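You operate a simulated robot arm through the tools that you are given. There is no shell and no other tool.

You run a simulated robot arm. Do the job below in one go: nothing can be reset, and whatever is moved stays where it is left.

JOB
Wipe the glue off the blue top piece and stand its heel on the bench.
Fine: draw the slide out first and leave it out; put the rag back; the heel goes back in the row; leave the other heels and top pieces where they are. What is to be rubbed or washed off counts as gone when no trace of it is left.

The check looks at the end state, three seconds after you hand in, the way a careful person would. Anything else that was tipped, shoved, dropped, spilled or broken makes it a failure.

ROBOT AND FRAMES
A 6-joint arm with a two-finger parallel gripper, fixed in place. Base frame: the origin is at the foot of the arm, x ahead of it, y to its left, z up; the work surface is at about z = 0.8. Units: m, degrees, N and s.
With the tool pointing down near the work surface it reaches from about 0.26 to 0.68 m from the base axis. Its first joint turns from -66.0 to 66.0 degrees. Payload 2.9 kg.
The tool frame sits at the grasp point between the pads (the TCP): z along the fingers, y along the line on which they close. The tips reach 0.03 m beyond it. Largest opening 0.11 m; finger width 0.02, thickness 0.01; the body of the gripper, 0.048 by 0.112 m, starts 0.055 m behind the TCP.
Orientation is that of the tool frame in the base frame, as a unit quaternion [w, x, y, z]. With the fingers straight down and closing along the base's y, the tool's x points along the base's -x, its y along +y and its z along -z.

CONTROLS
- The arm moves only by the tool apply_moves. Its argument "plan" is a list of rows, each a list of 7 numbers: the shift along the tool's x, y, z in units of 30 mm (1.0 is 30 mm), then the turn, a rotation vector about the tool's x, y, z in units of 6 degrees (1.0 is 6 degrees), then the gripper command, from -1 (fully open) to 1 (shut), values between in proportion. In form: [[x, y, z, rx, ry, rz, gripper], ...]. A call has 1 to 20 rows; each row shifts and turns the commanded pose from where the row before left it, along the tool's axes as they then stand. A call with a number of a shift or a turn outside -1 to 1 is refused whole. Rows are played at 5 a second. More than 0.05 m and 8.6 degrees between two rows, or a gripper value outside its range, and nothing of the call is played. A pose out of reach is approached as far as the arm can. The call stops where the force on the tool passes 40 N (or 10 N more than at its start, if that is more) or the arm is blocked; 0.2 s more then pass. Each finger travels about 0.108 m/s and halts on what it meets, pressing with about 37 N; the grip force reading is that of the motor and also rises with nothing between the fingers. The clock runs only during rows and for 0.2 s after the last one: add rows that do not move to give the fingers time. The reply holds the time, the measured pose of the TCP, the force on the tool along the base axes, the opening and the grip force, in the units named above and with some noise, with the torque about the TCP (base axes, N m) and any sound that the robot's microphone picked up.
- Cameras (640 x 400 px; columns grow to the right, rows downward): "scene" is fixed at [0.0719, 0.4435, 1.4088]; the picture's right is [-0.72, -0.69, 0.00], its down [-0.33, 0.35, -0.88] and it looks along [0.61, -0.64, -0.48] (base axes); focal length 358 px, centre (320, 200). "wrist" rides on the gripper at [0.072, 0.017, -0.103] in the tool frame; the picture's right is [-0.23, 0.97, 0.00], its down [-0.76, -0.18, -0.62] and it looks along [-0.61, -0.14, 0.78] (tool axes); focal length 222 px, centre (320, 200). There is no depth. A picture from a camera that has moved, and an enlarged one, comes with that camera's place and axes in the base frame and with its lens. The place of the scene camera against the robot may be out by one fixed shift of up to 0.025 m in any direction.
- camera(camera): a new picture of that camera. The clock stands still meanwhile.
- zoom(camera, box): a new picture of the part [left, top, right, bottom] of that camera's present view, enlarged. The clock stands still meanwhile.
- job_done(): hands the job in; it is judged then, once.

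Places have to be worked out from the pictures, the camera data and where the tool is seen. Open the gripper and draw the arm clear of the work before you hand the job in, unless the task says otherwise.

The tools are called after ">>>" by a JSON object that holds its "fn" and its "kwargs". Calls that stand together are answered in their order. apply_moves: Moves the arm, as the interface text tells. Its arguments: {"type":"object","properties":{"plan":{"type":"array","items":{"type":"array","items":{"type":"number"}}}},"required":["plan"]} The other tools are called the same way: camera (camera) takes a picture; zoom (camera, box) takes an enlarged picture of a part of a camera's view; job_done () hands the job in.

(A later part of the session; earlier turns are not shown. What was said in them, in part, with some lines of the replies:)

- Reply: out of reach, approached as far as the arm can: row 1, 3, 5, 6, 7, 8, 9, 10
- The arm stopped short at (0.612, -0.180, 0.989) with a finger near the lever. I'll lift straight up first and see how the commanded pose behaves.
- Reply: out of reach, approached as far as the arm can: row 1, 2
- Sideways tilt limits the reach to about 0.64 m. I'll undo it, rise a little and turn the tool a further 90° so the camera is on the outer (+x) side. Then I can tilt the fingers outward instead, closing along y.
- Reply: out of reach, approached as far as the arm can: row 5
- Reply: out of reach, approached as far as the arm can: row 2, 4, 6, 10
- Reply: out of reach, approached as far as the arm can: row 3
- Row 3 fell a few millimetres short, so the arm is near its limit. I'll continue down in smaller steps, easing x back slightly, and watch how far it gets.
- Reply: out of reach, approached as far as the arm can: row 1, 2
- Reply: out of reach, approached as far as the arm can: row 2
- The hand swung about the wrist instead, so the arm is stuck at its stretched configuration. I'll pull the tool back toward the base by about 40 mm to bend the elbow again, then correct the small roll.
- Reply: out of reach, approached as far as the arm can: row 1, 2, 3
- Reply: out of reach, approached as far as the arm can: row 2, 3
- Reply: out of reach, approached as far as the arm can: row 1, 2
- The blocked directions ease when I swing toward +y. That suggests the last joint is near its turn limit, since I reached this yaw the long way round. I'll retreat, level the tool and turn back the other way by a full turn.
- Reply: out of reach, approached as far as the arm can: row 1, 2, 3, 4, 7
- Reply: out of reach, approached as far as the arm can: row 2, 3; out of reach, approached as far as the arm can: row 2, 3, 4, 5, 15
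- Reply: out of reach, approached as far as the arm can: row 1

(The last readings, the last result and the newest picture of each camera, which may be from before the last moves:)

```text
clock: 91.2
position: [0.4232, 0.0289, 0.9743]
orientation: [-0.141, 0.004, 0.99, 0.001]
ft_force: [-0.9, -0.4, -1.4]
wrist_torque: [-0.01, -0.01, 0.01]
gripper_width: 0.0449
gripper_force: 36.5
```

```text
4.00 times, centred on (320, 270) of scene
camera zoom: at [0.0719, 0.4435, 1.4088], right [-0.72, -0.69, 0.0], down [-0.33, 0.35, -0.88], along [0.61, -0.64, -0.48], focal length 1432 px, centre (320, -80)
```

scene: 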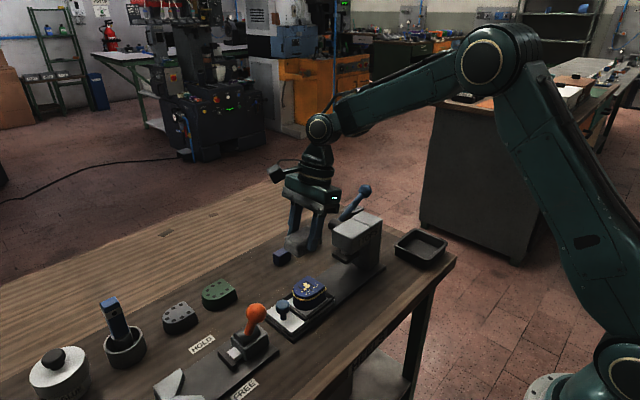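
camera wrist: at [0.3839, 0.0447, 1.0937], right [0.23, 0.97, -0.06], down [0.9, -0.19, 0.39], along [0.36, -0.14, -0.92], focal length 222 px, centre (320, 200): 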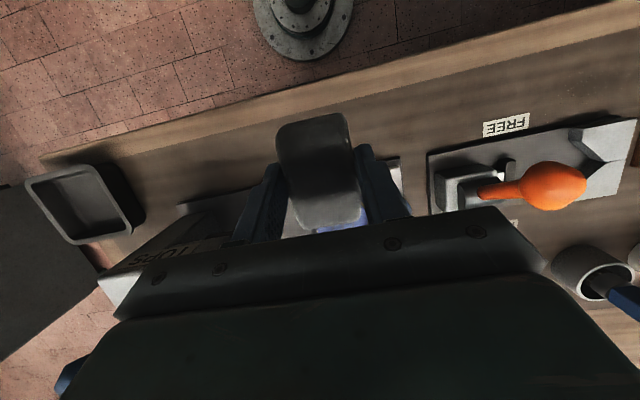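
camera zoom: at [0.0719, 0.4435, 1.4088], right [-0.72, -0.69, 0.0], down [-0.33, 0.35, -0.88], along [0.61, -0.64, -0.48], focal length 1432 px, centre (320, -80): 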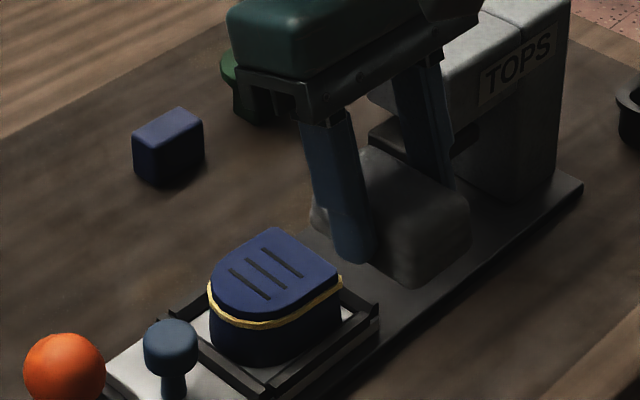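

The rag is aligned. I'll lower it beside the heel's -x side (gap about 20 mm), keeping its underside just above the tray wall.

>>> {"fn": "apply_moves", "kwargs": {"plan": [[-0.27, -0.117, 0.72, 0, 0, 0, 0.6], [-0.27, -0.117, 0.72, 0, 0, 0, 0.6], [-0.27, -0.117, 0.72, 0, 0, 0, 0.6], [-0.27, -0.117, 0.72, 0, 0, 0, 0.6], [0, 0, 0, 0, 0, 0, 0.6]]}}

>>> {"fn": "zoom", "kwargs": {"camera": "scene", "box": [260, 230, 380, 320]}}

```text
clock: 92.4
position: [0.4297, 0.0147, 0.8796]
orientation: [-0.142, 0.004, 0.99, 0.001]
ft_force: [0.0, 0.2, 0.3]
wrist_torque: [0.06, 0.05, 0.02]
gripper_width: 0.0452
gripper_force: 37.0
```

```text
4.44 times, centred on (320, 275) of scene
camera zoom: at [0.0719, 0.4435, 1.4088], right [-0.72, -0.69, 0.0], down [-0.33, 0.35, -0.88], along [0.61, -0.64, -0.48], focal length 1591 px, centre (320, -133)
```

zoom: 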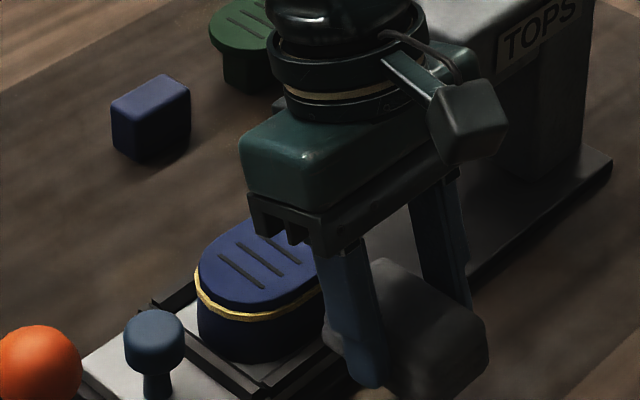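

I'll raise 2 mm, then ease toward the heel in small steps until it touches.

>>> {"fn": "apply_moves", "kwargs": {"plan": [[0.02, 0, -0.064, 0, 0, 0, 0.6], [-0.128, 0, -0.037, 0, 0, 0, 0.6], [-0.128, 0, -0.037, 0, 0, 0, 0.6], [-0.128, 0, -0.037, 0, 0, 0, 0.6], [0, 0, 0, 0, 0, 0, 0.6]]}}

>>> {"fn": "apply_moves", "kwargs": {"plan": [[-0.096, 0, -0.028, 0, 0, 0, 0.6], [0, 0, 0, 0, 0, 0, 0.6]]}}

>>> {"fn": "apply_moves", "kwargs": {"plan": [[-0.096, 0, -0.028, 0, 0, 0, 0.6], [0, 0, 0, 0, 0, 0, 0.6]]}}

```text
clock: 93.6
position: [0.4417, 0.0152, 0.8827]
orientation: [-0.14, 0.005, 0.99, 0.001]
ft_force: [-0.1, -0.3, -1.0]
wrist_torque: [0.02, -0.02, 0.0]
gripper_width: 0.0449
gripper_force: 37.0
```

```text
clock: 94.2
position: [0.4467, 0.014, 0.882]
orientation: [-0.141, 0.005, 0.99, 0.0]
ft_force: [0.0, -0.7, -1.3]
wrist_torque: [0.05, 0.03, 0.01]
gripper_width: 0.0452
gripper_force: 37.3
```

```text
clock: 94.8
position: [0.448, 0.0146, 0.8829]
orientation: [-0.141, 0.005, 0.99, 0.0]
ft_force: [-0.6, 0.1, -1.2]
wrist_torque: [0.0, -0.01, 0.0]
gripper_width: 0.0451
gripper_force: 36.9
```

No contact yet. I'll continue.

>>> {"fn": "apply_moves", "kwargs": {"plan": [[-0.096, 0, -0.028, 0, 0, 0, 0.6], [0, 0, 0, 0, 0, 0, 0.6]]}}

>>> {"fn": "apply_moves", "kwargs": {"plan": [[-0.064, 0, -0.019, 0, 0, 0, 0.6], [0, 0, 0, 0, 0, 0, 0.6]]}}

>>> {"fn": "zoom", "kwargs": {"camera": "scene", "box": [280, 250, 360, 310]}}

```text
clock: 95.4
position: [0.4515, 0.0146, 0.8822]
orientation: [-0.14, 0.004, 0.99, 0.0]
ft_force: [0.1, 0.4, 0.3]
wrist_torque: [-0.02, -0.01, -0.02]
gripper_width: 0.045
gripper_force: 36.7
```

```text
clock: 96.0
position: [0.4525, 0.014, 0.8815]
orientation: [-0.142, 0.004, 0.99, 0.001]
ft_force: [-4.9, -0.6, 0.9]
wrist_torque: [-0.01, 0.14, 0.01]
gripper_width: 0.0451
gripper_force: 37.4
```

```text
6.67 times, centred on (320, 280) of scene
camera zoom: at [0.0718, 0.4435, 1.4089], right [-0.72, -0.69, 0.0], down [-0.33, 0.35, -0.88], along [0.61, -0.64, -0.48], focal length 2386 px, centre (320, -333)
```

zoom: 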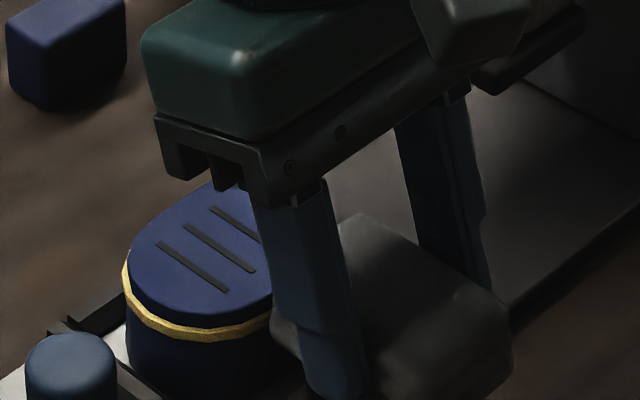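

Contact at about 5 N. I'll rub along +y only (toward the slide's stop), then back away in -x and look.

>>> {"fn": "apply_moves", "kwargs": {"plan": [[-0.02, 0, -0.005, 0, 0, 0, 0.6], [0, 0.15, 0, 0, 0, 0, 0.6], [0, 0.15, 0, 0, 0, 0, 0.6], [0, 0.15, 0, 0, 0, 0, 0.6], [0, 0, 0, 0, 0, 0, 0.6]]}}

>>> {"fn": "apply_moves", "kwargs": {"plan": [[0.4, 0, 0.11, 0, 0, 0, 0.6], [0.8, 0, -0.6, 0, 0, 0, 0.6], [0.8, 0, -0.6, 0, 0, 0, 0.6], [0.8, 0, -0.6, 0, 0, 0, 0.6], [0, 0, 0, 0, 0, 0, 0.6]]}}

>>> {"fn": "zoom", "kwargs": {"camera": "scene", "box": [270, 250, 350, 310]}}

>>> {"fn": "camera", "kwargs": {"camera": "wrist"}}

```text
clock: 97.2
position: [0.4556, 0.0279, 0.8823]
orientation: [-0.141, 0.004, 0.99, 0.0]
ft_force: [-8.4, -3.8, 1.5]
wrist_torque: [-0.15, 0.28, -0.22]
gripper_width: 0.0453
gripper_force: 37.6
```

```text
clock: 98.4
position: [0.3881, 0.0314, 0.9542]
orientation: [-0.141, 0.005, 0.99, 0.001]
ft_force: [0.3, -0.7, -0.4]
wrist_torque: [0.0, -0.01, 0.02]
gripper_width: 0.0452
gripper_force: 37.0
```

```text
6.67 times, centred on (310, 280) of scene
camera zoom: at [0.0719, 0.4435, 1.4088], right [-0.72, -0.69, 0.0], down [-0.33, 0.35, -0.88], along [0.61, -0.64, -0.48], focal length 2386 px, centre (387, -333)
```

zoom: 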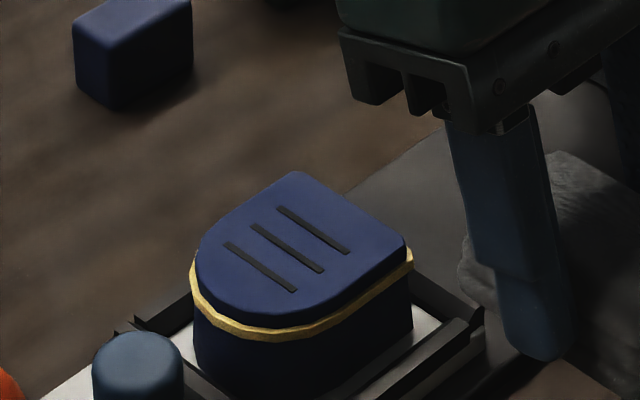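

```text
taken
camera wrist: at [0.3476, 0.0464, 1.0751], right [0.23, 0.97, -0.06], down [0.9, -0.19, 0.39], along [0.36, -0.14, -0.92], focal length 222 px, centre (320, 200)
```

wrist: 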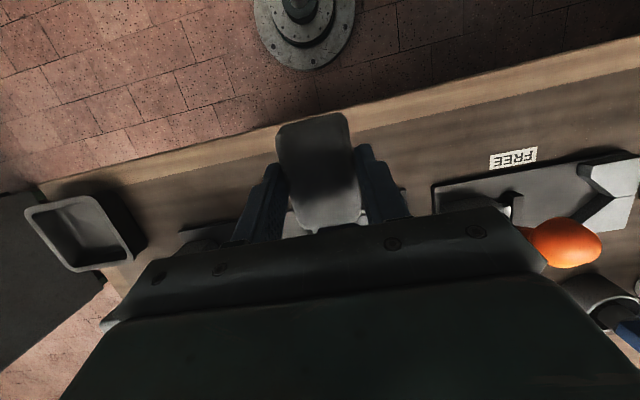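

The rubbed side of the yellow line is unchanged, so it is a fixed band at the seam. The wipeable glue was the smear, and that is gone. Now I'll return the rag: rise, level, and turn back.

>>> {"fn": "apply_moves", "kwargs": {"plan": [[0.24, 0, -0.8, 0, 0, 0, 0.6], [0.24, 0, -0.8, 0, 0, 0, 0.6], [0, 0, 0, 0, -0.9, 0, 0.6], [0, 0, 0, 0, -0.9, 0, 0.6], [0, 0, 0, 0, -0.9, 0, 0.6], [0, 0, 0, 0, 0, 1, 0.6], [0, 0, 0, 0, 0, 1, 0.6], [0, 0, 0, 0, 0, 1, 0.6], [0, 0, 0, 0, 0, 1, 0.6], [0, 0, 0, 0, 0, 1, 0.6], [0, 0, 0, 0, 0, 1, 0.6], [0, 0, 0, 0, 0, 1, 0.6], [0, 0, 0, 0, 0, 1, 0.6], [0, 0, 0, 0, 0, 1, 0.6], [0, 0, 0, 0, 0, 1, 0.6], [0, 0, 0, 0, 0, 1, 0.6], [0, 0, 0, 0, 0, 1, 0.6], [0, 0, 0, 0, 0, 1, 0.6], [0, 0, 0, 0, 0, 1, 0.6], [0, 0, 0, 0, 0, 1, 0.6]]}}

>>> {"fn": "zoom", "kwargs": {"camera": "wrist", "box": [340, 40, 500, 200]}}

>>> {"fn": "zoom", "kwargs": {"camera": "scene", "box": [280, 260, 340, 305]}}

```text
clock: 102.6
position: [0.3866, 0.0288, 1.006]
orientation: [0.0, 0.711, 0.704, 0.0]
ft_force: [0.3, 0.0, 0.3]
wrist_torque: [-0.02, 0.0, 0.02]
gripper_width: 0.045
gripper_force: 37.1
```

```text
2.50 times, centred on (420, 120) of wrist
camera zoom: at [0.4046, 0.0999, 1.1095], right [0.97, -0.24, 0.0], down [-0.19, -0.76, 0.62], along [-0.15, -0.61, -0.78], focal length 555 px, centre (70, 400)
```

zoom: 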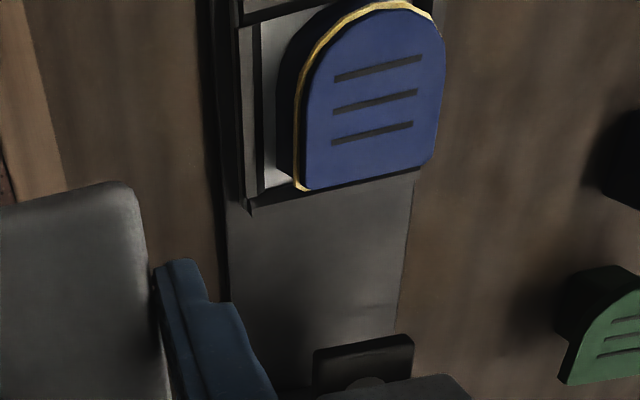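

```text
8.89 times, centred on (310, 282) of scene
camera zoom: at [0.0719, 0.4435, 1.4088], right [-0.72, -0.69, 0.0], down [-0.33, 0.35, -0.88], along [0.61, -0.64, -0.48], focal length 3182 px, centre (409, -533)
```

zoom: 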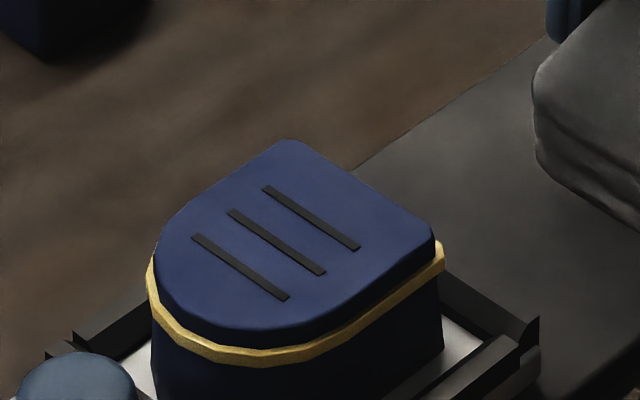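

The top is spotless. I'll carry the rag at height over to the spot beside the lever.

>>> {"fn": "apply_moves", "kwargs": {"plan": [[0, 0.94, 0, 0, 0, 0, 0.6], [0, 0.94, 0, 0, 0, 0, 0.6], [0, 0.94, 0, 0, 0, 0, 0.6], [0, 0.94, 0, 0, 0, 0, 0.6], [0, 0.94, 0, 0, 0, 0, 0.6], [0, 0.94, 0, 0, 0, 0, 0.6], [0, 0.94, 0, 0, 0, 0, 0.6], [0, 0.94, 0, 0, 0, 0, 0.6], [-0.93, 0, 0, 0, 0, 0, 0.6], [-0.93, 0, 0, 0, 0, 0, 0.6], [-0.93, 0, 0, 0, 0, 0, 0.6], [-0.93, 0, 0, 0, 0, 0, 0.6], [-0.93, 0, 0, 0, 0, 0, 0.6], [-0.93, 0, 0, 0, 0, 0, 0.6], [-0.93, 0, 0, 0, 0, 0, 0.6], [0, 0, 0, 0, 0, 0, 0.6]]}}

>>> {"fn": "apply_moves", "kwargs": {"plan": [[0, 0, 0, 0, 0, 1, 0.6], [0, 0, 0, 0, 0, 1, 0.6], [0, 0, 0, 0, 0, 1, 0.6], [0, 0, 0, 0, 0, 1, 0.6], [0, 0, 0, 0, 0, 1, 0.6], [0, 0, 0, 0, 0, 1, 0.6], [0, 0, 0, 0, 0, 1, 0.6], [0, 0, 0, 0, 0, 1, 0.6], [0, 0, 0, 0, 0, 1, 0.6], [0, 0, 0, 0, 0, 1, 0.6], [0, 0, 0, 0, 0, 1, 0.6], [0, 0, 0, 0, 0, 1, 0.6], [0, 0, 0, 0, 0, 1, 0.6], [0, 0, 0, 0, 0, 1, 0.6], [0, 0, 0, 0, 0, 1, 0.6], [0, 0, 0, 0, 0.9, 0, 0.6], [0, 0, 0, 0, 0.9, 0, 0.6], [0, 0, 0, 0, 0.9, 0, 0.6], [0, 0, 0, 0, 0, 0, 0.6]]}}

```text
clock: 106.0
position: [0.6141, -0.1686, 1.0038]
orientation: [0.001, 0.71, 0.704, 0.0]
ft_force: [-0.6, -0.3, 0.1]
wrist_torque: [-0.05, 0.01, 0.0]
gripper_width: 0.0453
gripper_force: 37.5
```

```text
clock: 110.0
position: [0.612, -0.1678, 1.0052]
orientation: [0.001, 0.99, -0.005, 0.141]
ft_force: [0.4, 0.4, -0.5]
wrist_torque: [-0.01, 0.0, -0.01]
gripper_width: 0.0449
gripper_force: 36.8
```

The orientation matches the pick-up pose. I'll retrace the approach to the rag's place, stopping just above for a check.

>>> {"fn": "apply_moves", "kwargs": {"plan": [[0.215, 0.585, 0.705, 0, 0, 0, 0.6], [0.215, 0.585, 0.705, 0, 0, 0, 0.6], [0.215, 0.585, 0.705, 0, 0, 0, 0.6], [0.215, 0.585, 0.705, 0, 0, 0, 0.6], [-0.12, 0, 0.67, 0, 0, 0, 0.6], [-0.12, 0, 0.67, 0, 0, 0, 0.6], [-0.12, 0, 0.67, 0, 0, 0, 0.6], [0, 0, 0, 0, 0, 0, 0.6]]}}

>>> {"fn": "camera", "kwargs": {"camera": "wrist"}}

```text
clock: 111.8
position: [0.6649, -0.2377, 0.8709]
orientation: [0.001, 0.99, -0.005, 0.141]
ft_force: [0.6, -0.8, -0.5]
wrist_torque: [-0.03, 0.03, -0.01]
gripper_width: 0.045
gripper_force: 36.9
```

```text
taken
camera wrist: at [0.7057, -0.2564, 0.9904], right [-0.23, -0.97, -0.06], down [-0.9, 0.19, 0.39], along [-0.36, 0.14, -0.92], focal length 222 px, centre (320, 200)
```

wrist: 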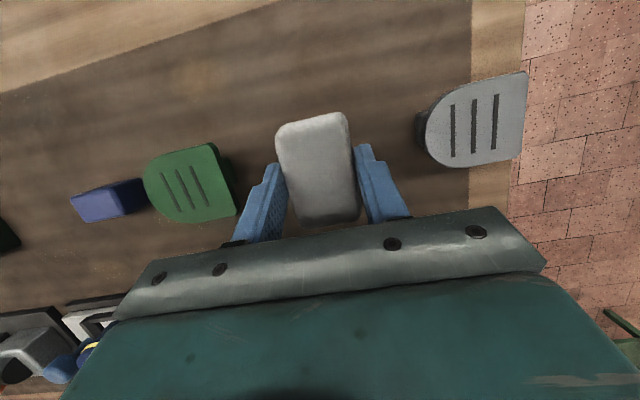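

All matches the earlier view. I'll lower the rag to the bench.

>>> {"fn": "apply_moves", "kwargs": {"plan": [[0, 0, 0.5, 0, 0, 0, 0.6], [0, 0, 0.5, 0, 0, 0, 0.6], [0, 0, 0, 0, 0, 0, 0.6]]}}

>>> {"fn": "apply_moves", "kwargs": {"plan": [[0, 0, 0.05, 0, 0, 0, 0.6], [0, 0, 0, 0, 0, 0, 0.6]]}}

>>> {"fn": "apply_moves", "kwargs": {"plan": [[0, 0, 0.04, 0, 0, 0, 0.6], [0, 0, 0, 0, 0, 0, 0.6]]}}

```text
clock: 112.6
position: [0.6743, -0.2392, 0.8405]
orientation: [0.0, 0.99, -0.004, 0.141]
ft_force: [0.9, 0.0, 0.4]
wrist_torque: [-0.02, 0.01, 0.04]
gripper_width: 0.0449
gripper_force: 37.1
```

```text
clock: 113.2
position: [0.6754, -0.2376, 0.839]
orientation: [0.0, 0.99, -0.004, 0.142]
ft_force: [-0.3, -0.3, 0.2]
wrist_torque: [0.01, -0.01, 0.02]
gripper_width: 0.0448
gripper_force: 36.7
```

```text
clock: 113.8
position: [0.6753, -0.2388, 0.8397]
orientation: [0.001, 0.99, -0.005, 0.141]
ft_force: [0.4, 0.0, 0.3]
wrist_torque: [-0.02, 0.0, -0.01]
gripper_width: 0.0451
gripper_force: 37.3
```

There's no bench contact yet. I'll take two more 1 mm steps.

>>> {"fn": "apply_moves", "kwargs": {"plan": [[-0.01, 0, 0.035, 0, 0, 0, 0.6], [0, 0, 0, 0, 0, 0, 0.6]]}}

>>> {"fn": "apply_moves", "kwargs": {"plan": [[-0.01, 0, 0.035, 0, 0, 0, 0.6], [0, 0, 0, 0, 0, 0, 0.6]]}}

```text
clock: 114.4
position: [0.6767, -0.2382, 0.8396]
orientation: [0.001, 0.99, -0.004, 0.141]
ft_force: [-2.2, -0.8, 6.4]
wrist_torque: [-0.03, 0.35, -0.02]
gripper_width: 0.0449
gripper_force: 37.0
```

```text
clock: 115.0
position: [0.675, -0.2391, 0.8387]
orientation: [0.002, 0.99, -0.004, 0.142]
ft_force: [-1.4, 0.8, 13.6]
wrist_torque: [0.03, 0.44, -0.03]
gripper_width: 0.0449
gripper_force: 37.3
```

The rag is on the bench. I'll ease off and open the fingers evenly.

>>> {"fn": "apply_moves", "kwargs": {"plan": [[0.011, 0, -0.04, 0, 0, 0, 0.6], [0, 0, 0, 0, 0, 0, 0.3], [0, 0, 0, 0, 0, 0, 0.0], [0, 0, 0, 0, 0, 0, -0.3], [0, 0, 0, 0, 0, 0, -0.36], [0, 0, 0, 0, 0, 0, -0.36]]}}

>>> {"fn": "camera", "kwargs": {"camera": "wrist"}}

```text
clock: 116.4
position: [0.6737, -0.2386, 0.8381]
orientation: [0.001, 0.99, -0.005, 0.141]
ft_force: [0.3, 1.0, 0.2]
wrist_torque: [0.03, -0.02, 0.0]
gripper_width: 0.0751
gripper_force: 0.0
```

```text
taken
camera wrist: at [0.7149, -0.2573, 0.9575], right [-0.23, -0.97, -0.06], down [-0.9, 0.19, 0.39], along [-0.36, 0.14, -0.92], focal length 222 px, centre (320, 200)
```

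wrist: 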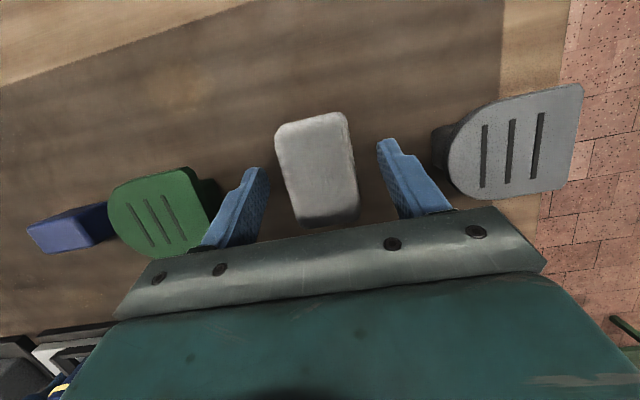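

The rag stands where it was, within about 2 mm. I'll retrace the exit upward past the lever.

>>> {"fn": "apply_moves", "kwargs": {"plan": [[0, 0, -0.4, 0, 0, 0, -0.36], [0, 0, -0.66, 0, 0, 0, -0.36], [0.12, 0, -0.67, 0, 0, 0, -0.36], [0.12, 0, -0.67, 0, 0, 0, -0.36], [0.12, 0, -0.67, 0, 0, 0, -0.36], [-0.205, -0.61, -0.71, 0, 0, 0, -0.36], [-0.205, -0.61, -0.71, 0, 0, 0, -0.36], [-0.205, -0.61, -0.71, 0, 0, 0, -0.36], [-0.205, -0.61, -0.71, 0, 0, 0, -0.36], [0, 0, 0, 0, -0.9, 0, -0.36], [0, 0, 0, 0, -0.9, 0, -0.36], [0, 0, 0, 0, -0.9, 0, -0.36], [0, 0, 0, 0, 0, 0, -0.36]]}}

>>> {"fn": "apply_moves", "kwargs": {"plan": [[0, 0, 0, 0, 0, -1, -0.36], [0, 0, 0, 0, 0, -1, -0.36], [0, 0, 0, 0, 0, -1, -0.36], [0, 0, 0, 0, 0, -1, -0.36], [0, 0, 0, 0, 0, -1, -0.36], [0, 0, 0, 0, 0, -1, -0.36], [0, 0, 0, 0, 0, -1, -0.36], [0, 0, 0, 0, 0, -1, -0.36], [0, 0, 0, 0, 0, -1, -0.36], [0, 0, 0, 0, 0, -1, -0.36], [0, 0, 0, 0, 0, -1, -0.36], [0, 0, 0, 0, 0, -1, -0.36], [0, 0, 0, 0, 0, -1, -0.36], [0, 0, 0, 0, 0, -1, -0.36], [0, 0, 0, 0, 0, -1, -0.36]]}}

>>> {"fn": "camera", "kwargs": {"camera": "scene"}}

>>> {"fn": "camera", "kwargs": {"camera": "wrist"}}

```text
clock: 119.2
position: [0.6128, -0.1647, 1.0035]
orientation: [-0.001, 1.0, -0.004, 0.001]
ft_force: [-0.4, -0.5, 0.1]
wrist_torque: [0.01, -0.03, 0.01]
gripper_width: 0.0745
gripper_force: 0.1
```

```text
clock: 122.4
position: [0.6123, -0.1642, 1.0046]
orientation: [0.0, 0.709, 0.705, 0.0]
ft_force: [-0.8, 0.9, -0.1]
wrist_torque: [0.0, -0.01, -0.01]
gripper_width: 0.0745
gripper_force: 0.0
```

```text
taken
```

scene: 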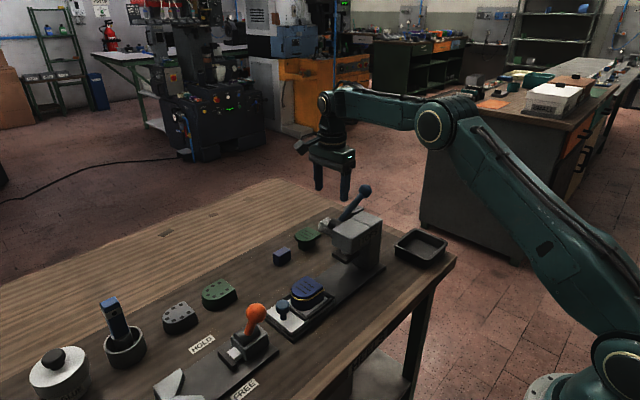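

```text
taken
camera wrist: at [0.6303, -0.0936, 1.1084], right [0.97, -0.23, 0.0], down [-0.18, -0.76, 0.62], along [-0.14, -0.61, -0.78], focal length 222 px, centre (320, 200)
```

wrist: 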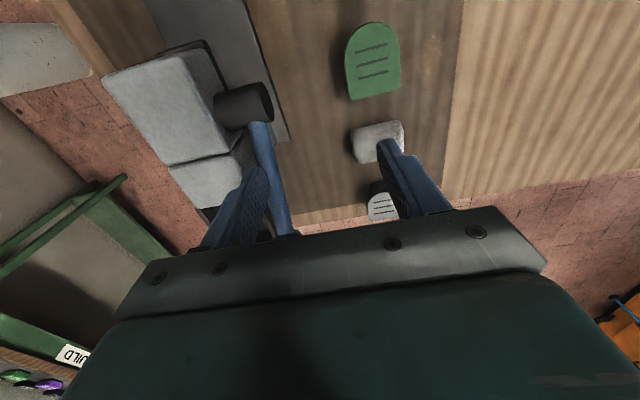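

The rag is back and all else is in place. Next I'll hover before the heel and measure its present position in the tray for the pick-up.

>>> {"fn": "apply_moves", "kwargs": {"plan": [[0.88, 0, 0, 0, 0, 0, -0.5], [0.88, 0, 0, 0, 0, 0, -0.5], [0.88, 0, 0, 0, 0, 0, -0.5], [0.88, 0, 0, 0, 0, 0, -0.5], [0.88, 0, 0, 0, 0, 0, -0.5], [0.88, 0, 0, 0, 0, 0, -0.5], [0.88, 0, 0, 0, 0, 0, -0.5], [0.4, -0.82, 0, 0, 0, 0, -0.5], [0.4, -0.82, 0, 0, 0, 0, -0.5], [0.4, -0.82, 0, 0, 0, 0, -0.5], [0, -0.82, 0, 0, 0, 0, -0.5], [0, 0, 0.5, 0, 0, 0, -0.5], [0, 0, 0.5, 0, 0, 0, -0.5], [0, 0, 0, 0, 0, 0, -0.5]]}}

>>> {"fn": "camera", "kwargs": {"camera": "wrist"}}

>>> {"fn": "zoom", "kwargs": {"camera": "wrist", "box": [270, 90, 400, 215]}}

>>> {"fn": "zoom", "kwargs": {"camera": "scene", "box": [275, 260, 345, 310]}}

```text
clock: 125.4
position: [0.5172, 0.0579, 0.9744]
orientation: [0.0, 0.71, 0.705, 0.0]
ft_force: [0.6, -0.1, -0.2]
wrist_torque: [0.01, 0.0, -0.01]
gripper_width: 0.0827
gripper_force: 0.1
```

```text
taken
camera wrist: at [0.5346, 0.1286, 1.0772], right [0.97, -0.24, 0.0], down [-0.18, -0.76, 0.62], along [-0.15, -0.61, -0.78], focal length 222 px, centre (320, 200)
```

wrist: 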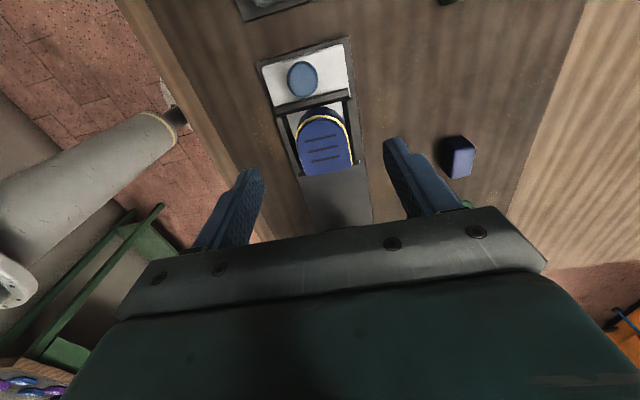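

```text
3.20 times, centred on (335, 152) of wrist
camera zoom: at [0.5346, 0.1286, 1.0772], right [0.97, -0.24, 0.0], down [-0.18, -0.76, 0.62], along [-0.15, -0.61, -0.78], focal length 711 px, centre (272, 352)
```

zoom: 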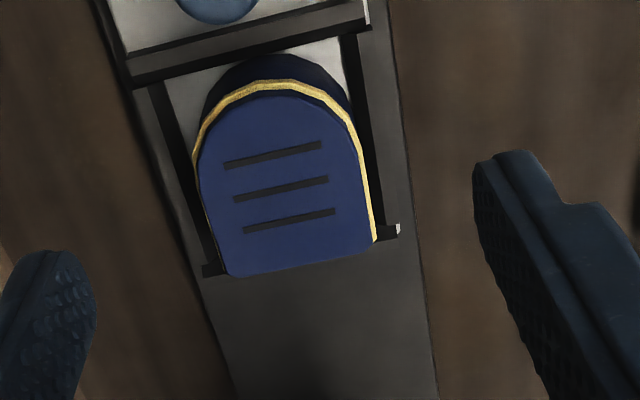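

```text
8.00 times, centred on (310, 285) of scene
camera zoom: at [0.0719, 0.4435, 1.4088], right [-0.72, -0.69, 0.0], down [-0.33, 0.35, -0.88], along [0.61, -0.64, -0.48], focal length 2864 px, centre (400, -480)
```

zoom: 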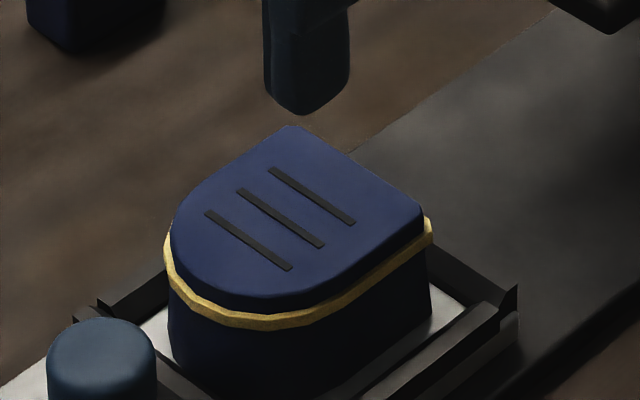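

I measure the heel at x 0.486–0.538, y -0.004–0.057, square to the axes. I'll lower with the fingers either side, first to just above its top, and check.

>>> {"fn": "apply_moves", "kwargs": {"plan": [[-0.6, -0.085, 0, 0, 0, 0, -0.45], [-0.6, -0.085, 0, 0, 0, 0, -0.45], [0, 0, 0.9, 0, 0, 0, -0.45], [0, 0, 0.9, 0, 0, 0, -0.45], [0, 0, 0.8, 0, 0, 0, -0.45], [0, 0, 0, 0, 0, 0, -0.45]]}}

>>> {"fn": "camera", "kwargs": {"camera": "wrist"}}

>>> {"fn": "zoom", "kwargs": {"camera": "scene", "box": [270, 240, 360, 310]}}

```text
clock: 126.8
position: [0.5116, 0.0198, 0.8964]
orientation: [0.0, 0.71, 0.705, 0.0]
ft_force: [-0.1, 0.2, 0.1]
wrist_torque: [0.01, -0.03, -0.02]
gripper_width: 0.0798
gripper_force: 0.0
```

```text
taken
camera wrist: at [0.5289, 0.0912, 1.0001], right [0.97, -0.24, 0.0], down [-0.18, -0.76, 0.62], along [-0.15, -0.61, -0.78], focal length 222 px, centre (320, 200)
```

wrist: 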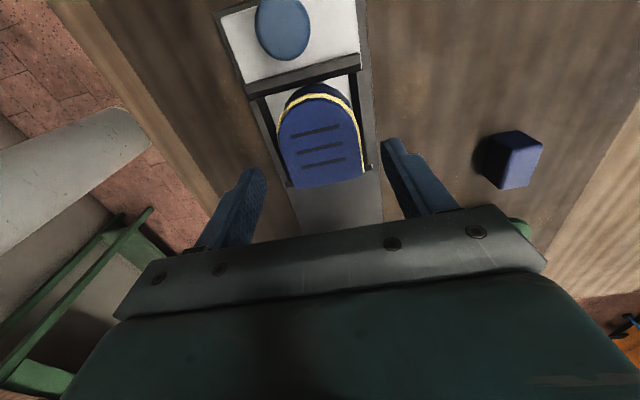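

```text
5.71 times, centred on (315, 275) of scene
camera zoom: at [0.0719, 0.4435, 1.4088], right [-0.72, -0.69, 0.0], down [-0.33, 0.35, -0.88], along [0.61, -0.64, -0.48], focal length 2046 px, centre (349, -229)
```

zoom: 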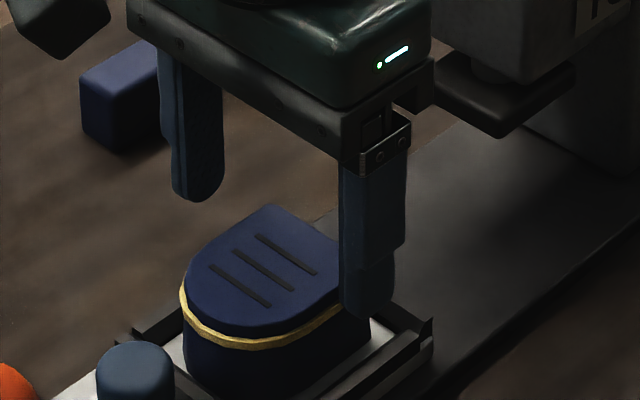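

The fingers straddle the heel. I'll descend 20 mm in small steps, watching for contact with the tray walls.

>>> {"fn": "apply_moves", "kwargs": {"plan": [[0, 0, 0.3, 0, 0, 0, -0.45], [0, 0, 0.3, 0, 0, 0, -0.45], [0, 0, 0.08, 0, 0, 0, -0.45], [0, 0, 0, 0, 0, 0, -0.45]]}}

>>> {"fn": "zoom", "kwargs": {"camera": "scene", "box": [280, 260, 350, 310]}}

```text
clock: 127.8
position: [0.5113, 0.0218, 0.8747]
orientation: [-0.001, 0.71, 0.704, 0.0]
ft_force: [-0.4, 0.4, -0.8]
wrist_torque: [0.02, 0.04, 0.0]
gripper_width: 0.0799
gripper_force: 0.0
```

```text
8.00 times, centred on (315, 285) of scene
camera zoom: at [0.0719, 0.4435, 1.4088], right [-0.72, -0.69, 0.0], down [-0.33, 0.35, -0.88], along [0.61, -0.64, -0.48], focal length 2864 px, centre (360, -480)
```

zoom: 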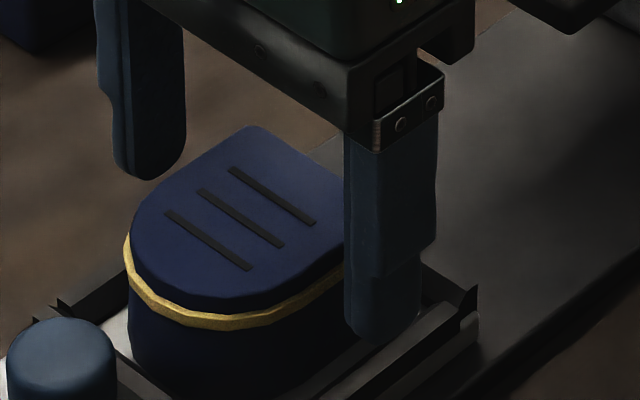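

No contact. I'll lower 2.5 mm more for a deeper hold below the band, then close gently.

>>> {"fn": "apply_moves", "kwargs": {"plan": [[0, 0, 0.083, 0, 0, 0, -0.45], [0, 0, 0, 0, 0, 0, -0.45]]}}

>>> {"fn": "apply_moves", "kwargs": {"plan": [[0, 0, 0, 0, 0, 0, -0.2], [0, 0, 0, 0, 0, 0, 0.0], [0, 0, 0, 0, 0, 0, 0.2], [0, 0, 0, 0, 0, 0, 0.4], [0, 0, 0, 0, 0, 0, 0.4], [0, 0, 0, 0, 0, 0, 0.4]]}}

>>> {"fn": "zoom", "kwargs": {"camera": "scene", "box": [280, 260, 350, 310]}}

>>> {"fn": "camera", "kwargs": {"camera": "wrist"}}

```text
clock: 128.4
position: [0.5116, 0.0199, 0.8737]
orientation: [-0.001, 0.711, 0.704, 0.001]
ft_force: [0.5, -0.6, -0.3]
wrist_torque: [0.03, 0.0, 0.02]
gripper_width: 0.0797
gripper_force: 0.0
```

```text
clock: 129.8
position: [0.5105, 0.021, 0.875]
orientation: [0.0, 0.71, 0.704, 0.0]
ft_force: [0.4, 0.1, -0.4]
wrist_torque: [0.04, 0.0, 0.0]
gripper_width: 0.0532
gripper_force: 37.5
```

```text
8.00 times, centred on (315, 285) of scene
camera zoom: at [0.0719, 0.4435, 1.4088], right [-0.72, -0.69, 0.0], down [-0.33, 0.35, -0.88], along [0.61, -0.64, -0.48], focal length 2864 px, centre (360, -480)
```

zoom: 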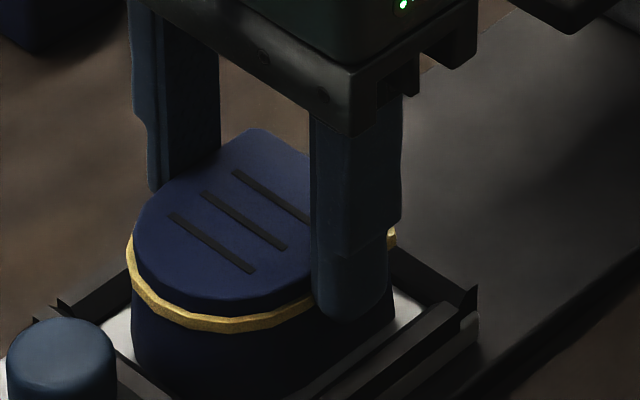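

```text
taken
camera wrist: at [0.529, 0.0911, 0.9782], right [0.97, -0.24, 0.0], down [-0.18, -0.76, 0.62], along [-0.15, -0.61, -0.78], focal length 222 px, centre (320, 200)
```

wrist: 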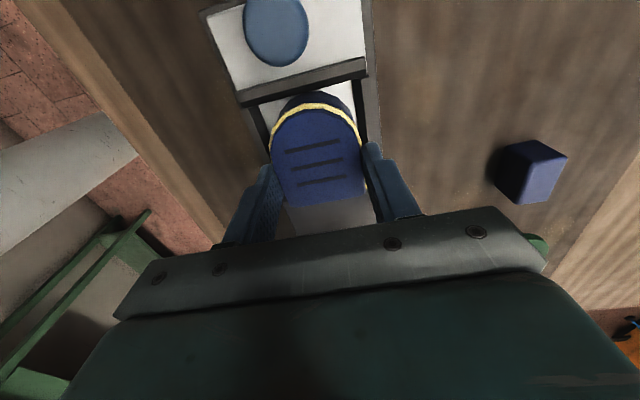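

Held at 53 mm. I'll lift straight up and check that it comes away cleanly.

>>> {"fn": "apply_moves", "kwargs": {"plan": [[0, 0, -0.2, 0, 0, 0, 0.4], [0, 0, -0.4, 0, 0, 0, 0.4], [0, 0, -0.6, 0, 0, 0, 0.4], [0, 0, -0.8, 0, 0, 0, 0.4], [0, 0, -0.8, 0, 0, 0, 0.4], [0, 0, 0, 0, 0, 0, 0.4]]}}

>>> {"fn": "zoom", "kwargs": {"camera": "scene", "box": [260, 210, 370, 310]}}

>>> {"fn": "camera", "kwargs": {"camera": "wrist"}}

```text
clock: 131.2
position: [0.5107, 0.02, 0.9582]
orientation: [0.0, 0.71, 0.704, 0.0]
ft_force: [-0.3, 0.1, -1.7]
wrist_torque: [0.0, 0.02, 0.01]
gripper_width: 0.0531
gripper_force: 37.2
```

```text
4.00 times, centred on (315, 260) of scene
camera zoom: at [0.0719, 0.4435, 1.4088], right [-0.72, -0.69, 0.0], down [-0.33, 0.35, -0.88], along [0.61, -0.64, -0.48], focal length 1432 px, centre (340, -40)
```

zoom: 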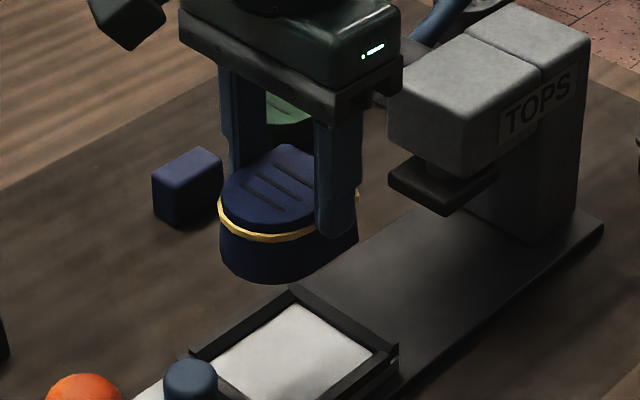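

```text
taken
camera wrist: at [0.5286, 0.0912, 1.0611], right [0.97, -0.24, 0.0], down [-0.18, -0.76, 0.62], along [-0.15, -0.61, -0.78], focal length 222 px, centre (320, 200)
```

wrist: 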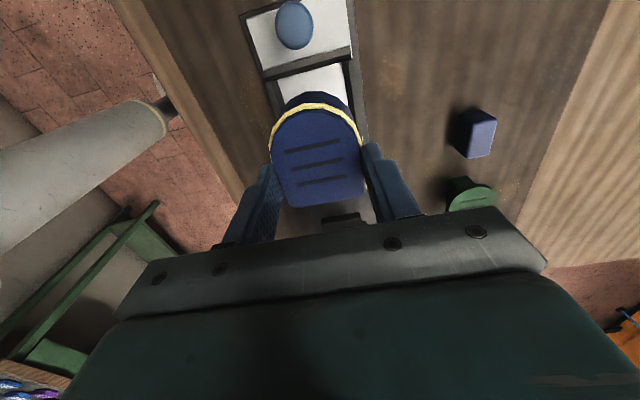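

The heel is off the slide, held upright. From earlier views the row has a 0.1 m pitch at x≈0.675 (grey at y≈0.25, green ≈0.15), so the blue heel's place is at y≈0.05. I'll carry it there low, to stay within reach.

>>> {"fn": "apply_moves", "kwargs": {"plan": [[0.1, 0.75, 0.25, 0, 0, 0, 0.4], [0.1, 0.75, 0.25, 0, 0, 0, 0.4], [0.1, 0.75, 0.25, 0, 0, 0, 0.4], [0.1, 0.75, 0.25, 0, 0, 0, 0.4], [0.13, 0.75, 0.5, 0, 0, 0, 0.4], [0.13, 0.75, 0.5, 0, 0, 0, 0.4], [0, 0, 0, 0, 0, 0, 0.4]]}}

>>> {"fn": "camera", "kwargs": {"camera": "scene"}}

>>> {"fn": "camera", "kwargs": {"camera": "wrist"}}

```text
clock: 132.8
position: [0.6469, 0.0398, 0.8961]
orientation: [0.001, 0.71, 0.704, 0.0]
ft_force: [0.2, -0.1, -1.6]
wrist_torque: [-0.04, 0.03, 0.03]
gripper_width: 0.053
gripper_force: 37.3
```

```text
taken
```

scene: 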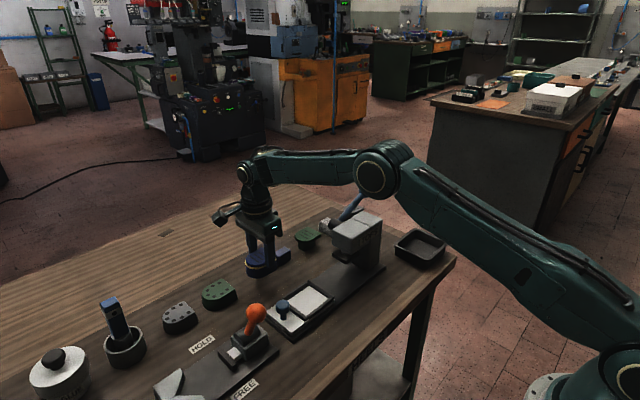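

```text
taken
camera wrist: at [0.6644, 0.1102, 0.9994], right [0.97, -0.24, 0.0], down [-0.18, -0.76, 0.62], along [-0.15, -0.61, -0.78], focal length 222 px, centre (320, 200)
```

wrist: 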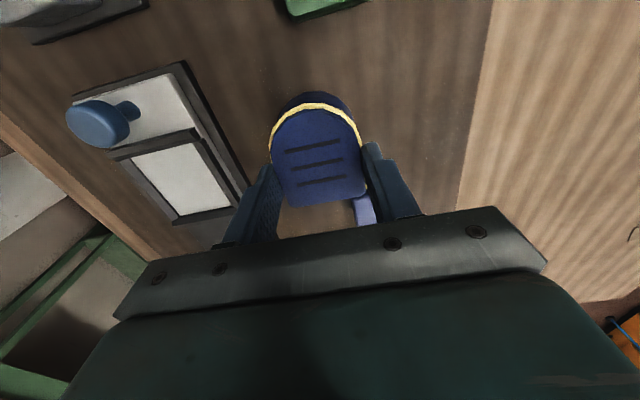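

There's clear bench ahead, with the green heel's edge seen at y≈0.115. I'll move to the place at (0.672, 0.044) and lower until near the bench.

>>> {"fn": "apply_moves", "kwargs": {"plan": [[0.08, 0.42, 0.45, 0, 0, 0, 0.4], [0.08, 0.42, 0.45, 0, 0, 0, 0.4], [0, 0, 0, 0, 0, 0, 0.4]]}}

>>> {"fn": "zoom", "kwargs": {"camera": "scene", "box": [190, 200, 340, 320]}}

```text
clock: 133.6
position: [0.671, 0.0451, 0.8694]
orientation: [0.001, 0.71, 0.704, 0.0]
ft_force: [0.3, -0.3, -0.2]
wrist_torque: [-0.03, -0.02, -0.01]
gripper_width: 0.0532
gripper_force: 36.8
```

```text
3.33 times, centred on (265, 260) of scene
camera zoom: at [0.0719, 0.4435, 1.4088], right [-0.72, -0.69, 0.0], down [-0.33, 0.35, -0.88], along [0.61, -0.64, -0.48], focal length 1193 px, centre (503, 0)
```

zoom: 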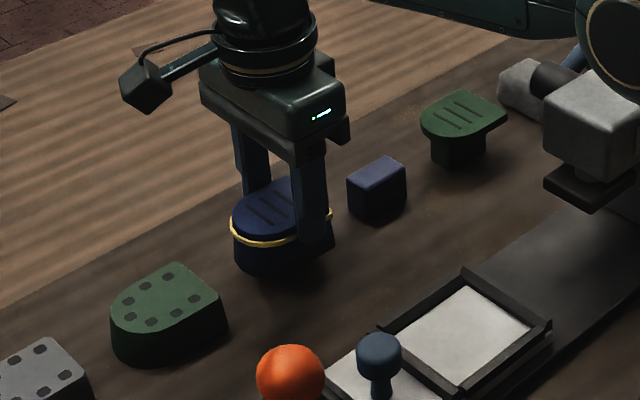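

It lines up nicely with the row. I'll lower 18 mm and then feel for the bench.

>>> {"fn": "apply_moves", "kwargs": {"plan": [[0, 0, 0.3, 0, 0, 0, 0.4], [0, 0, 0.3, 0, 0, 0, 0.4], [0, 0, 0, 0, 0, 0, 0.4]]}}

>>> {"fn": "apply_moves", "kwargs": {"plan": [[0, 0, 0.08, 0, 0, 0, 0.4], [0, 0, 0, 0, 0, 0, 0.4]]}}

>>> {"fn": "apply_moves", "kwargs": {"plan": [[0, 0, 0.05, 0, 0, 0, 0.4], [0, 0, 0, 0, 0, 0, 0.4]]}}

```text
clock: 134.4
position: [0.6724, 0.0448, 0.8526]
orientation: [0.001, 0.71, 0.704, 0.0]
ft_force: [-0.2, 0.7, 0.0]
wrist_torque: [-0.02, 0.02, 0.01]
gripper_width: 0.053
gripper_force: 37.6
```

```text
clock: 135.0
position: [0.6722, 0.044, 0.8526]
orientation: [0.001, 0.711, 0.704, 0.002]
ft_force: [-7.6, -0.1, 19.6]
wrist_torque: [0.06, 0.72, 0.1]
gripper_width: 0.0532
gripper_force: 36.9
```

```text
clock: 135.6
position: [0.6723, 0.0425, 0.8526]
orientation: [0.003, 0.71, 0.704, 0.003]
ft_force: [-11.4, -1.1, 33.0]
wrist_torque: [-0.1, 0.67, 0.03]
gripper_width: 0.053
gripper_force: 36.8
```

The heel has touched the bench (contact at TCP z≈0.8525). I'll ease back to take the load off before opening.

>>> {"fn": "apply_moves", "kwargs": {"plan": [[0, 0, -0.1, 0, 0, 0, 0.4], [0, 0, 0, 0, 0, 0, 0.4]]}}

>>> {"fn": "zoom", "kwargs": {"camera": "scene", "box": [220, 220, 320, 300]}}

```text
clock: 136.2
position: [0.6726, 0.0446, 0.8516]
orientation: [0.001, 0.71, 0.704, 0.002]
ft_force: [2.2, -0.2, 16.4]
wrist_torque: [-0.11, -0.37, -0.03]
gripper_width: 0.0534
gripper_force: 36.9
```

```text
5.00 times, centred on (270, 260) of scene
camera zoom: at [0.0716, 0.4435, 1.4089], right [-0.72, -0.69, 0.0], down [-0.33, 0.35, -0.88], along [0.61, -0.64, -0.48], focal length 1790 px, centre (570, -100)
```

zoom: 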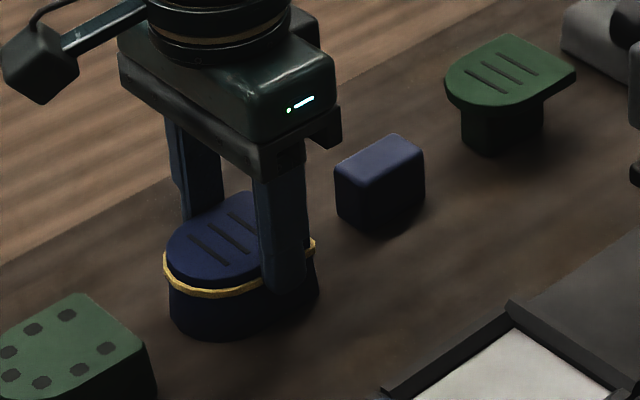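

There's still 16 N on it; I'll ease another millimetre.

>>> {"fn": "apply_moves", "kwargs": {"plan": [[0, 0, -0.04, 0, 0, 0, 0.4], [0, 0, 0, 0, 0, 0, 0.4]]}}

```text
clock: 136.8
position: [0.6719, 0.0454, 0.8523]
orientation: [0.0, 0.71, 0.704, 0.0]
ft_force: [4.1, -0.9, 11.0]
wrist_torque: [-0.07, -0.53, -0.09]
gripper_width: 0.0534
gripper_force: 36.5
```

>>> {"fn": "apply_moves", "kwargs": {"plan": [[0, 0, -0.05, 0, 0, 0, 0.4], [0, 0, 0, 0, 0, 0, 0.4]]}}

```text
clock: 137.4
position: [0.6697, 0.0446, 0.8535]
orientation: [-0.001, 0.709, 0.705, -0.001]
ft_force: [-0.4, 0.4, 1.4]
wrist_torque: [0.07, -0.04, 0.06]
gripper_width: 0.0533
gripper_force: 36.7
```

The load is nearly nil (1.4 N), so the heel just rests on the bench. I'll open the fingers evenly and look before leaving.

>>> {"fn": "apply_moves", "kwargs": {"plan": [[0, 0, 0, 0, 0, 0, 0.1], [0, 0, 0, 0, 0, 0, -0.1], [0, 0, 0, 0, 0, 0, -0.4], [0, 0, 0, 0, 0, 0, -0.5], [0, 0, 0, 0, 0, 0, -0.5]]}}

>>> {"fn": "camera", "kwargs": {"camera": "wrist"}}

>>> {"fn": "zoom", "kwargs": {"camera": "scene", "box": [220, 220, 320, 300]}}

```text
clock: 138.6
position: [0.6724, 0.0447, 0.8542]
orientation: [0.0, 0.71, 0.704, 0.0]
ft_force: [-0.6, 0.4, 0.4]
wrist_torque: [-0.01, 0.02, 0.0]
gripper_width: 0.0823
gripper_force: 0.0
```

```text
taken
camera wrist: at [0.6892, 0.1148, 0.9579], right [0.97, -0.24, 0.0], down [-0.18, -0.76, 0.62], along [-0.15, -0.61, -0.78], focal length 222 px, centre (320, 200)
```

wrist: 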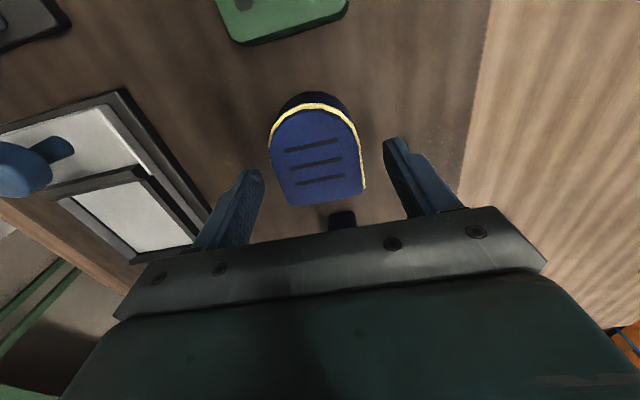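

```text
5.00 times, centred on (270, 260) of scene
camera zoom: at [0.0719, 0.4435, 1.4088], right [-0.72, -0.69, 0.0], down [-0.33, 0.35, -0.88], along [0.61, -0.64, -0.48], focal length 1790 px, centre (570, -100)
```

zoom: 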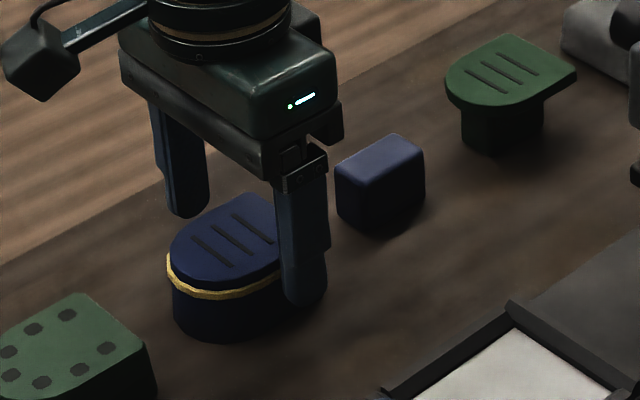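

The heel stands upright and free in the row. I'll rise straight up, then draw back inward and up, clear of the work.

>>> {"fn": "apply_moves", "kwargs": {"plan": [[0, 0, -0.5, 0, 0, 0, -0.5], [0, 0, -0.5, 0, 0, 0, -0.5], [0, 0, -0.5, 0, 0, 0, -0.5], [0, -0.5, -0.5, 0, 0, 0, -0.5], [0, -0.8, -0.7, 0, 0, 0, -0.5], [0, -0.9, -0.8, 0, 0, 0, -0.5], [0, -0.9, -0.9, 0, 0, 0, -0.5], [0, -0.9, -0.9, 0, 0, 0, -0.5], [0, -0.9, -0.9, 0, 0, 0, -0.5], [0, -0.9, -0.9, 0, 0, 0, -1], [0, -0.9, -0.5, 0, 0, 0, -1], [0, 0, 0, 0, 0, 0, -1]]}}

>>> {"fn": "camera", "kwargs": {"camera": "scene"}}

>>> {"fn": "zoom", "kwargs": {"camera": "scene", "box": [150, 220, 400, 376]}}

>>> {"fn": "camera", "kwargs": {"camera": "wrist"}}

```text
clock: 141.2
position: [0.468, 0.0477, 1.0818]
orientation: [0.0, 0.71, 0.704, 0.0]
ft_force: [0.0, -0.2, -0.1]
wrist_torque: [0.02, -0.02, 0.02]
gripper_width: 0.11
gripper_force: 0.0
```

```text
taken
```

scene: 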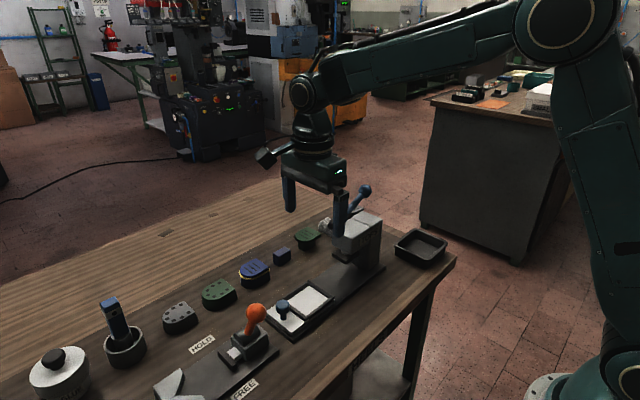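

```text
2.56 times, centred on (275, 298) of scene
camera zoom: at [0.0719, 0.4435, 1.4088], right [-0.72, -0.69, 0.0], down [-0.33, 0.35, -0.88], along [0.61, -0.64, -0.48], focal length 916 px, centre (435, -51)
```

zoom: 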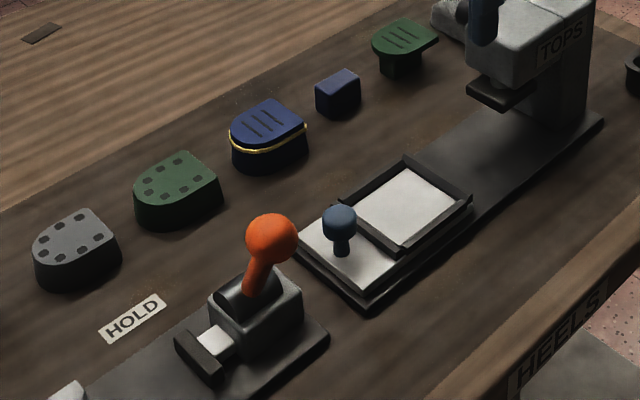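

```text
taken
camera wrist: at [0.4851, 0.1171, 1.1845], right [0.97, -0.24, 0.0], down [-0.18, -0.76, 0.62], along [-0.15, -0.61, -0.78], focal length 222 px, centre (320, 200)
```

wrist: 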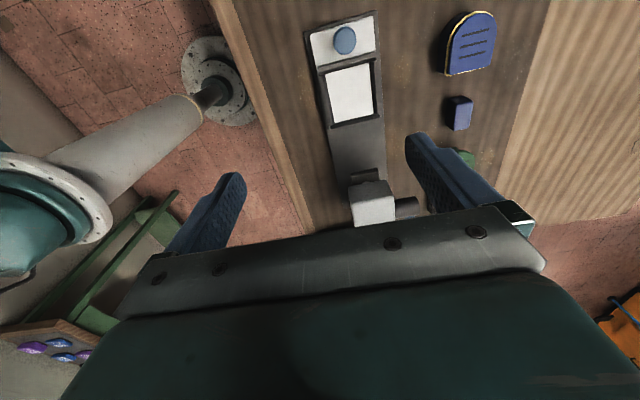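

Everything is in order: the slide is out, the heel stands in the row and the lever is untouched. I'll take a last close look at the top piece and the rag.

>>> {"fn": "zoom", "kwargs": {"camera": "scene", "box": [230, 250, 280, 290]}}

>>> {"fn": "zoom", "kwargs": {"camera": "wrist", "box": [430, 0, 510, 90]}}

>>> {"fn": "zoom", "kwargs": {"camera": "scene", "box": [290, 180, 400, 260]}}

```text
10.00 times, centred on (255, 270) of scene
camera zoom: at [0.0719, 0.4435, 1.4088], right [-0.72, -0.69, 0.0], down [-0.33, 0.35, -0.88], along [0.61, -0.64, -0.48], focal length 3580 px, centre (970, -500)
```

zoom: 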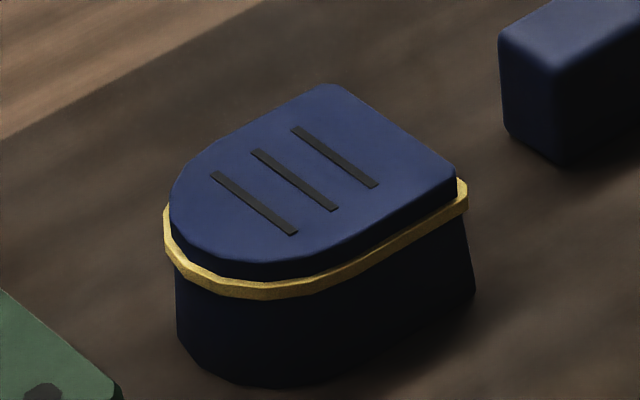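

```text
4.44 times, centred on (470, 45) of wrist
camera zoom: at [0.4851, 0.1171, 1.1845], right [0.97, -0.24, 0.0], down [-0.18, -0.76, 0.62], along [-0.15, -0.61, -0.78], focal length 987 px, centre (-347, 889)
```

zoom: 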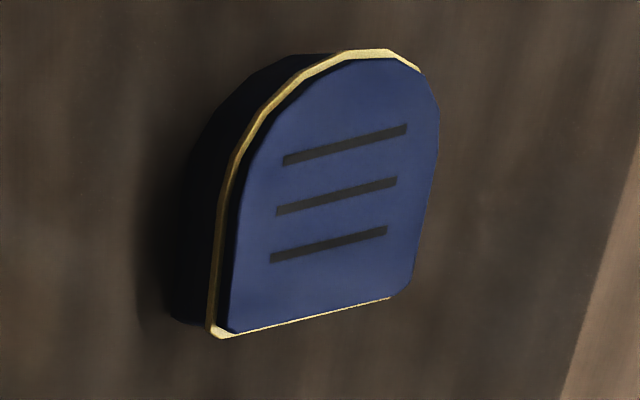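

```text
5.00 times, centred on (345, 220) of scene
camera zoom: at [0.0719, 0.4435, 1.4088], right [-0.72, -0.69, 0.0], down [-0.33, 0.35, -0.88], along [0.61, -0.64, -0.48], focal length 1790 px, centre (195, 100)
```

zoom: 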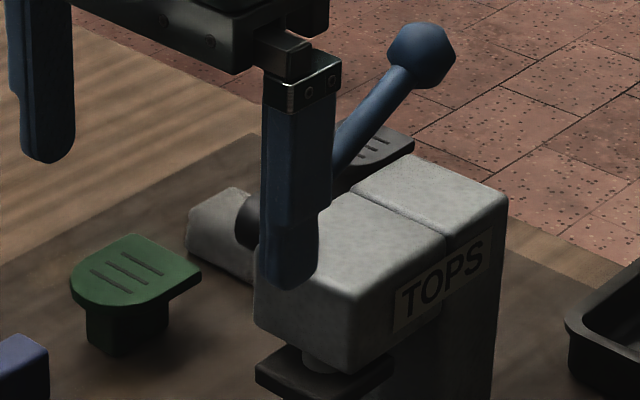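

The top piece shows no trace of glue; the yellow band at the seam is fixed and did not change when rubbed. The rag, stands and lever are in place, the heel stands in the row, the slide is out, and the arm is open and clear. Handing in.

>>> {"fn": "job_done", "kwargs": {}}

```text
The job is handed in.
```

The job is handed in. The glue smear is wiped off the blue top piece and its heel stands in the row, next to the green heel. No result from the check has come back.

- **Glue:** close views show no specks left on the top face. A thin yellow band runs round the seam between heel and top piece. I rubbed one side of it with the rag at about 5–8 N and it did not change, so I took it to be part of the heel and left it. If that band is meant to be glue, it is still there.
- **Slide:** drawn out to its end stop and left out.
- **Rag:** back on the bench, within about 2 mm of where it was.
- **Heel:** upright on the bench at about (0.67, 0.05). No mark showed its place, so I judged it from the roughly 0.1 m spacing of the other pieces.
- **Everything else:** the last pictures show the other heels and top pieces, the press lever, the clamp, the cup and the glue pot where they were. The gripper is open and the arm is clear of the work.
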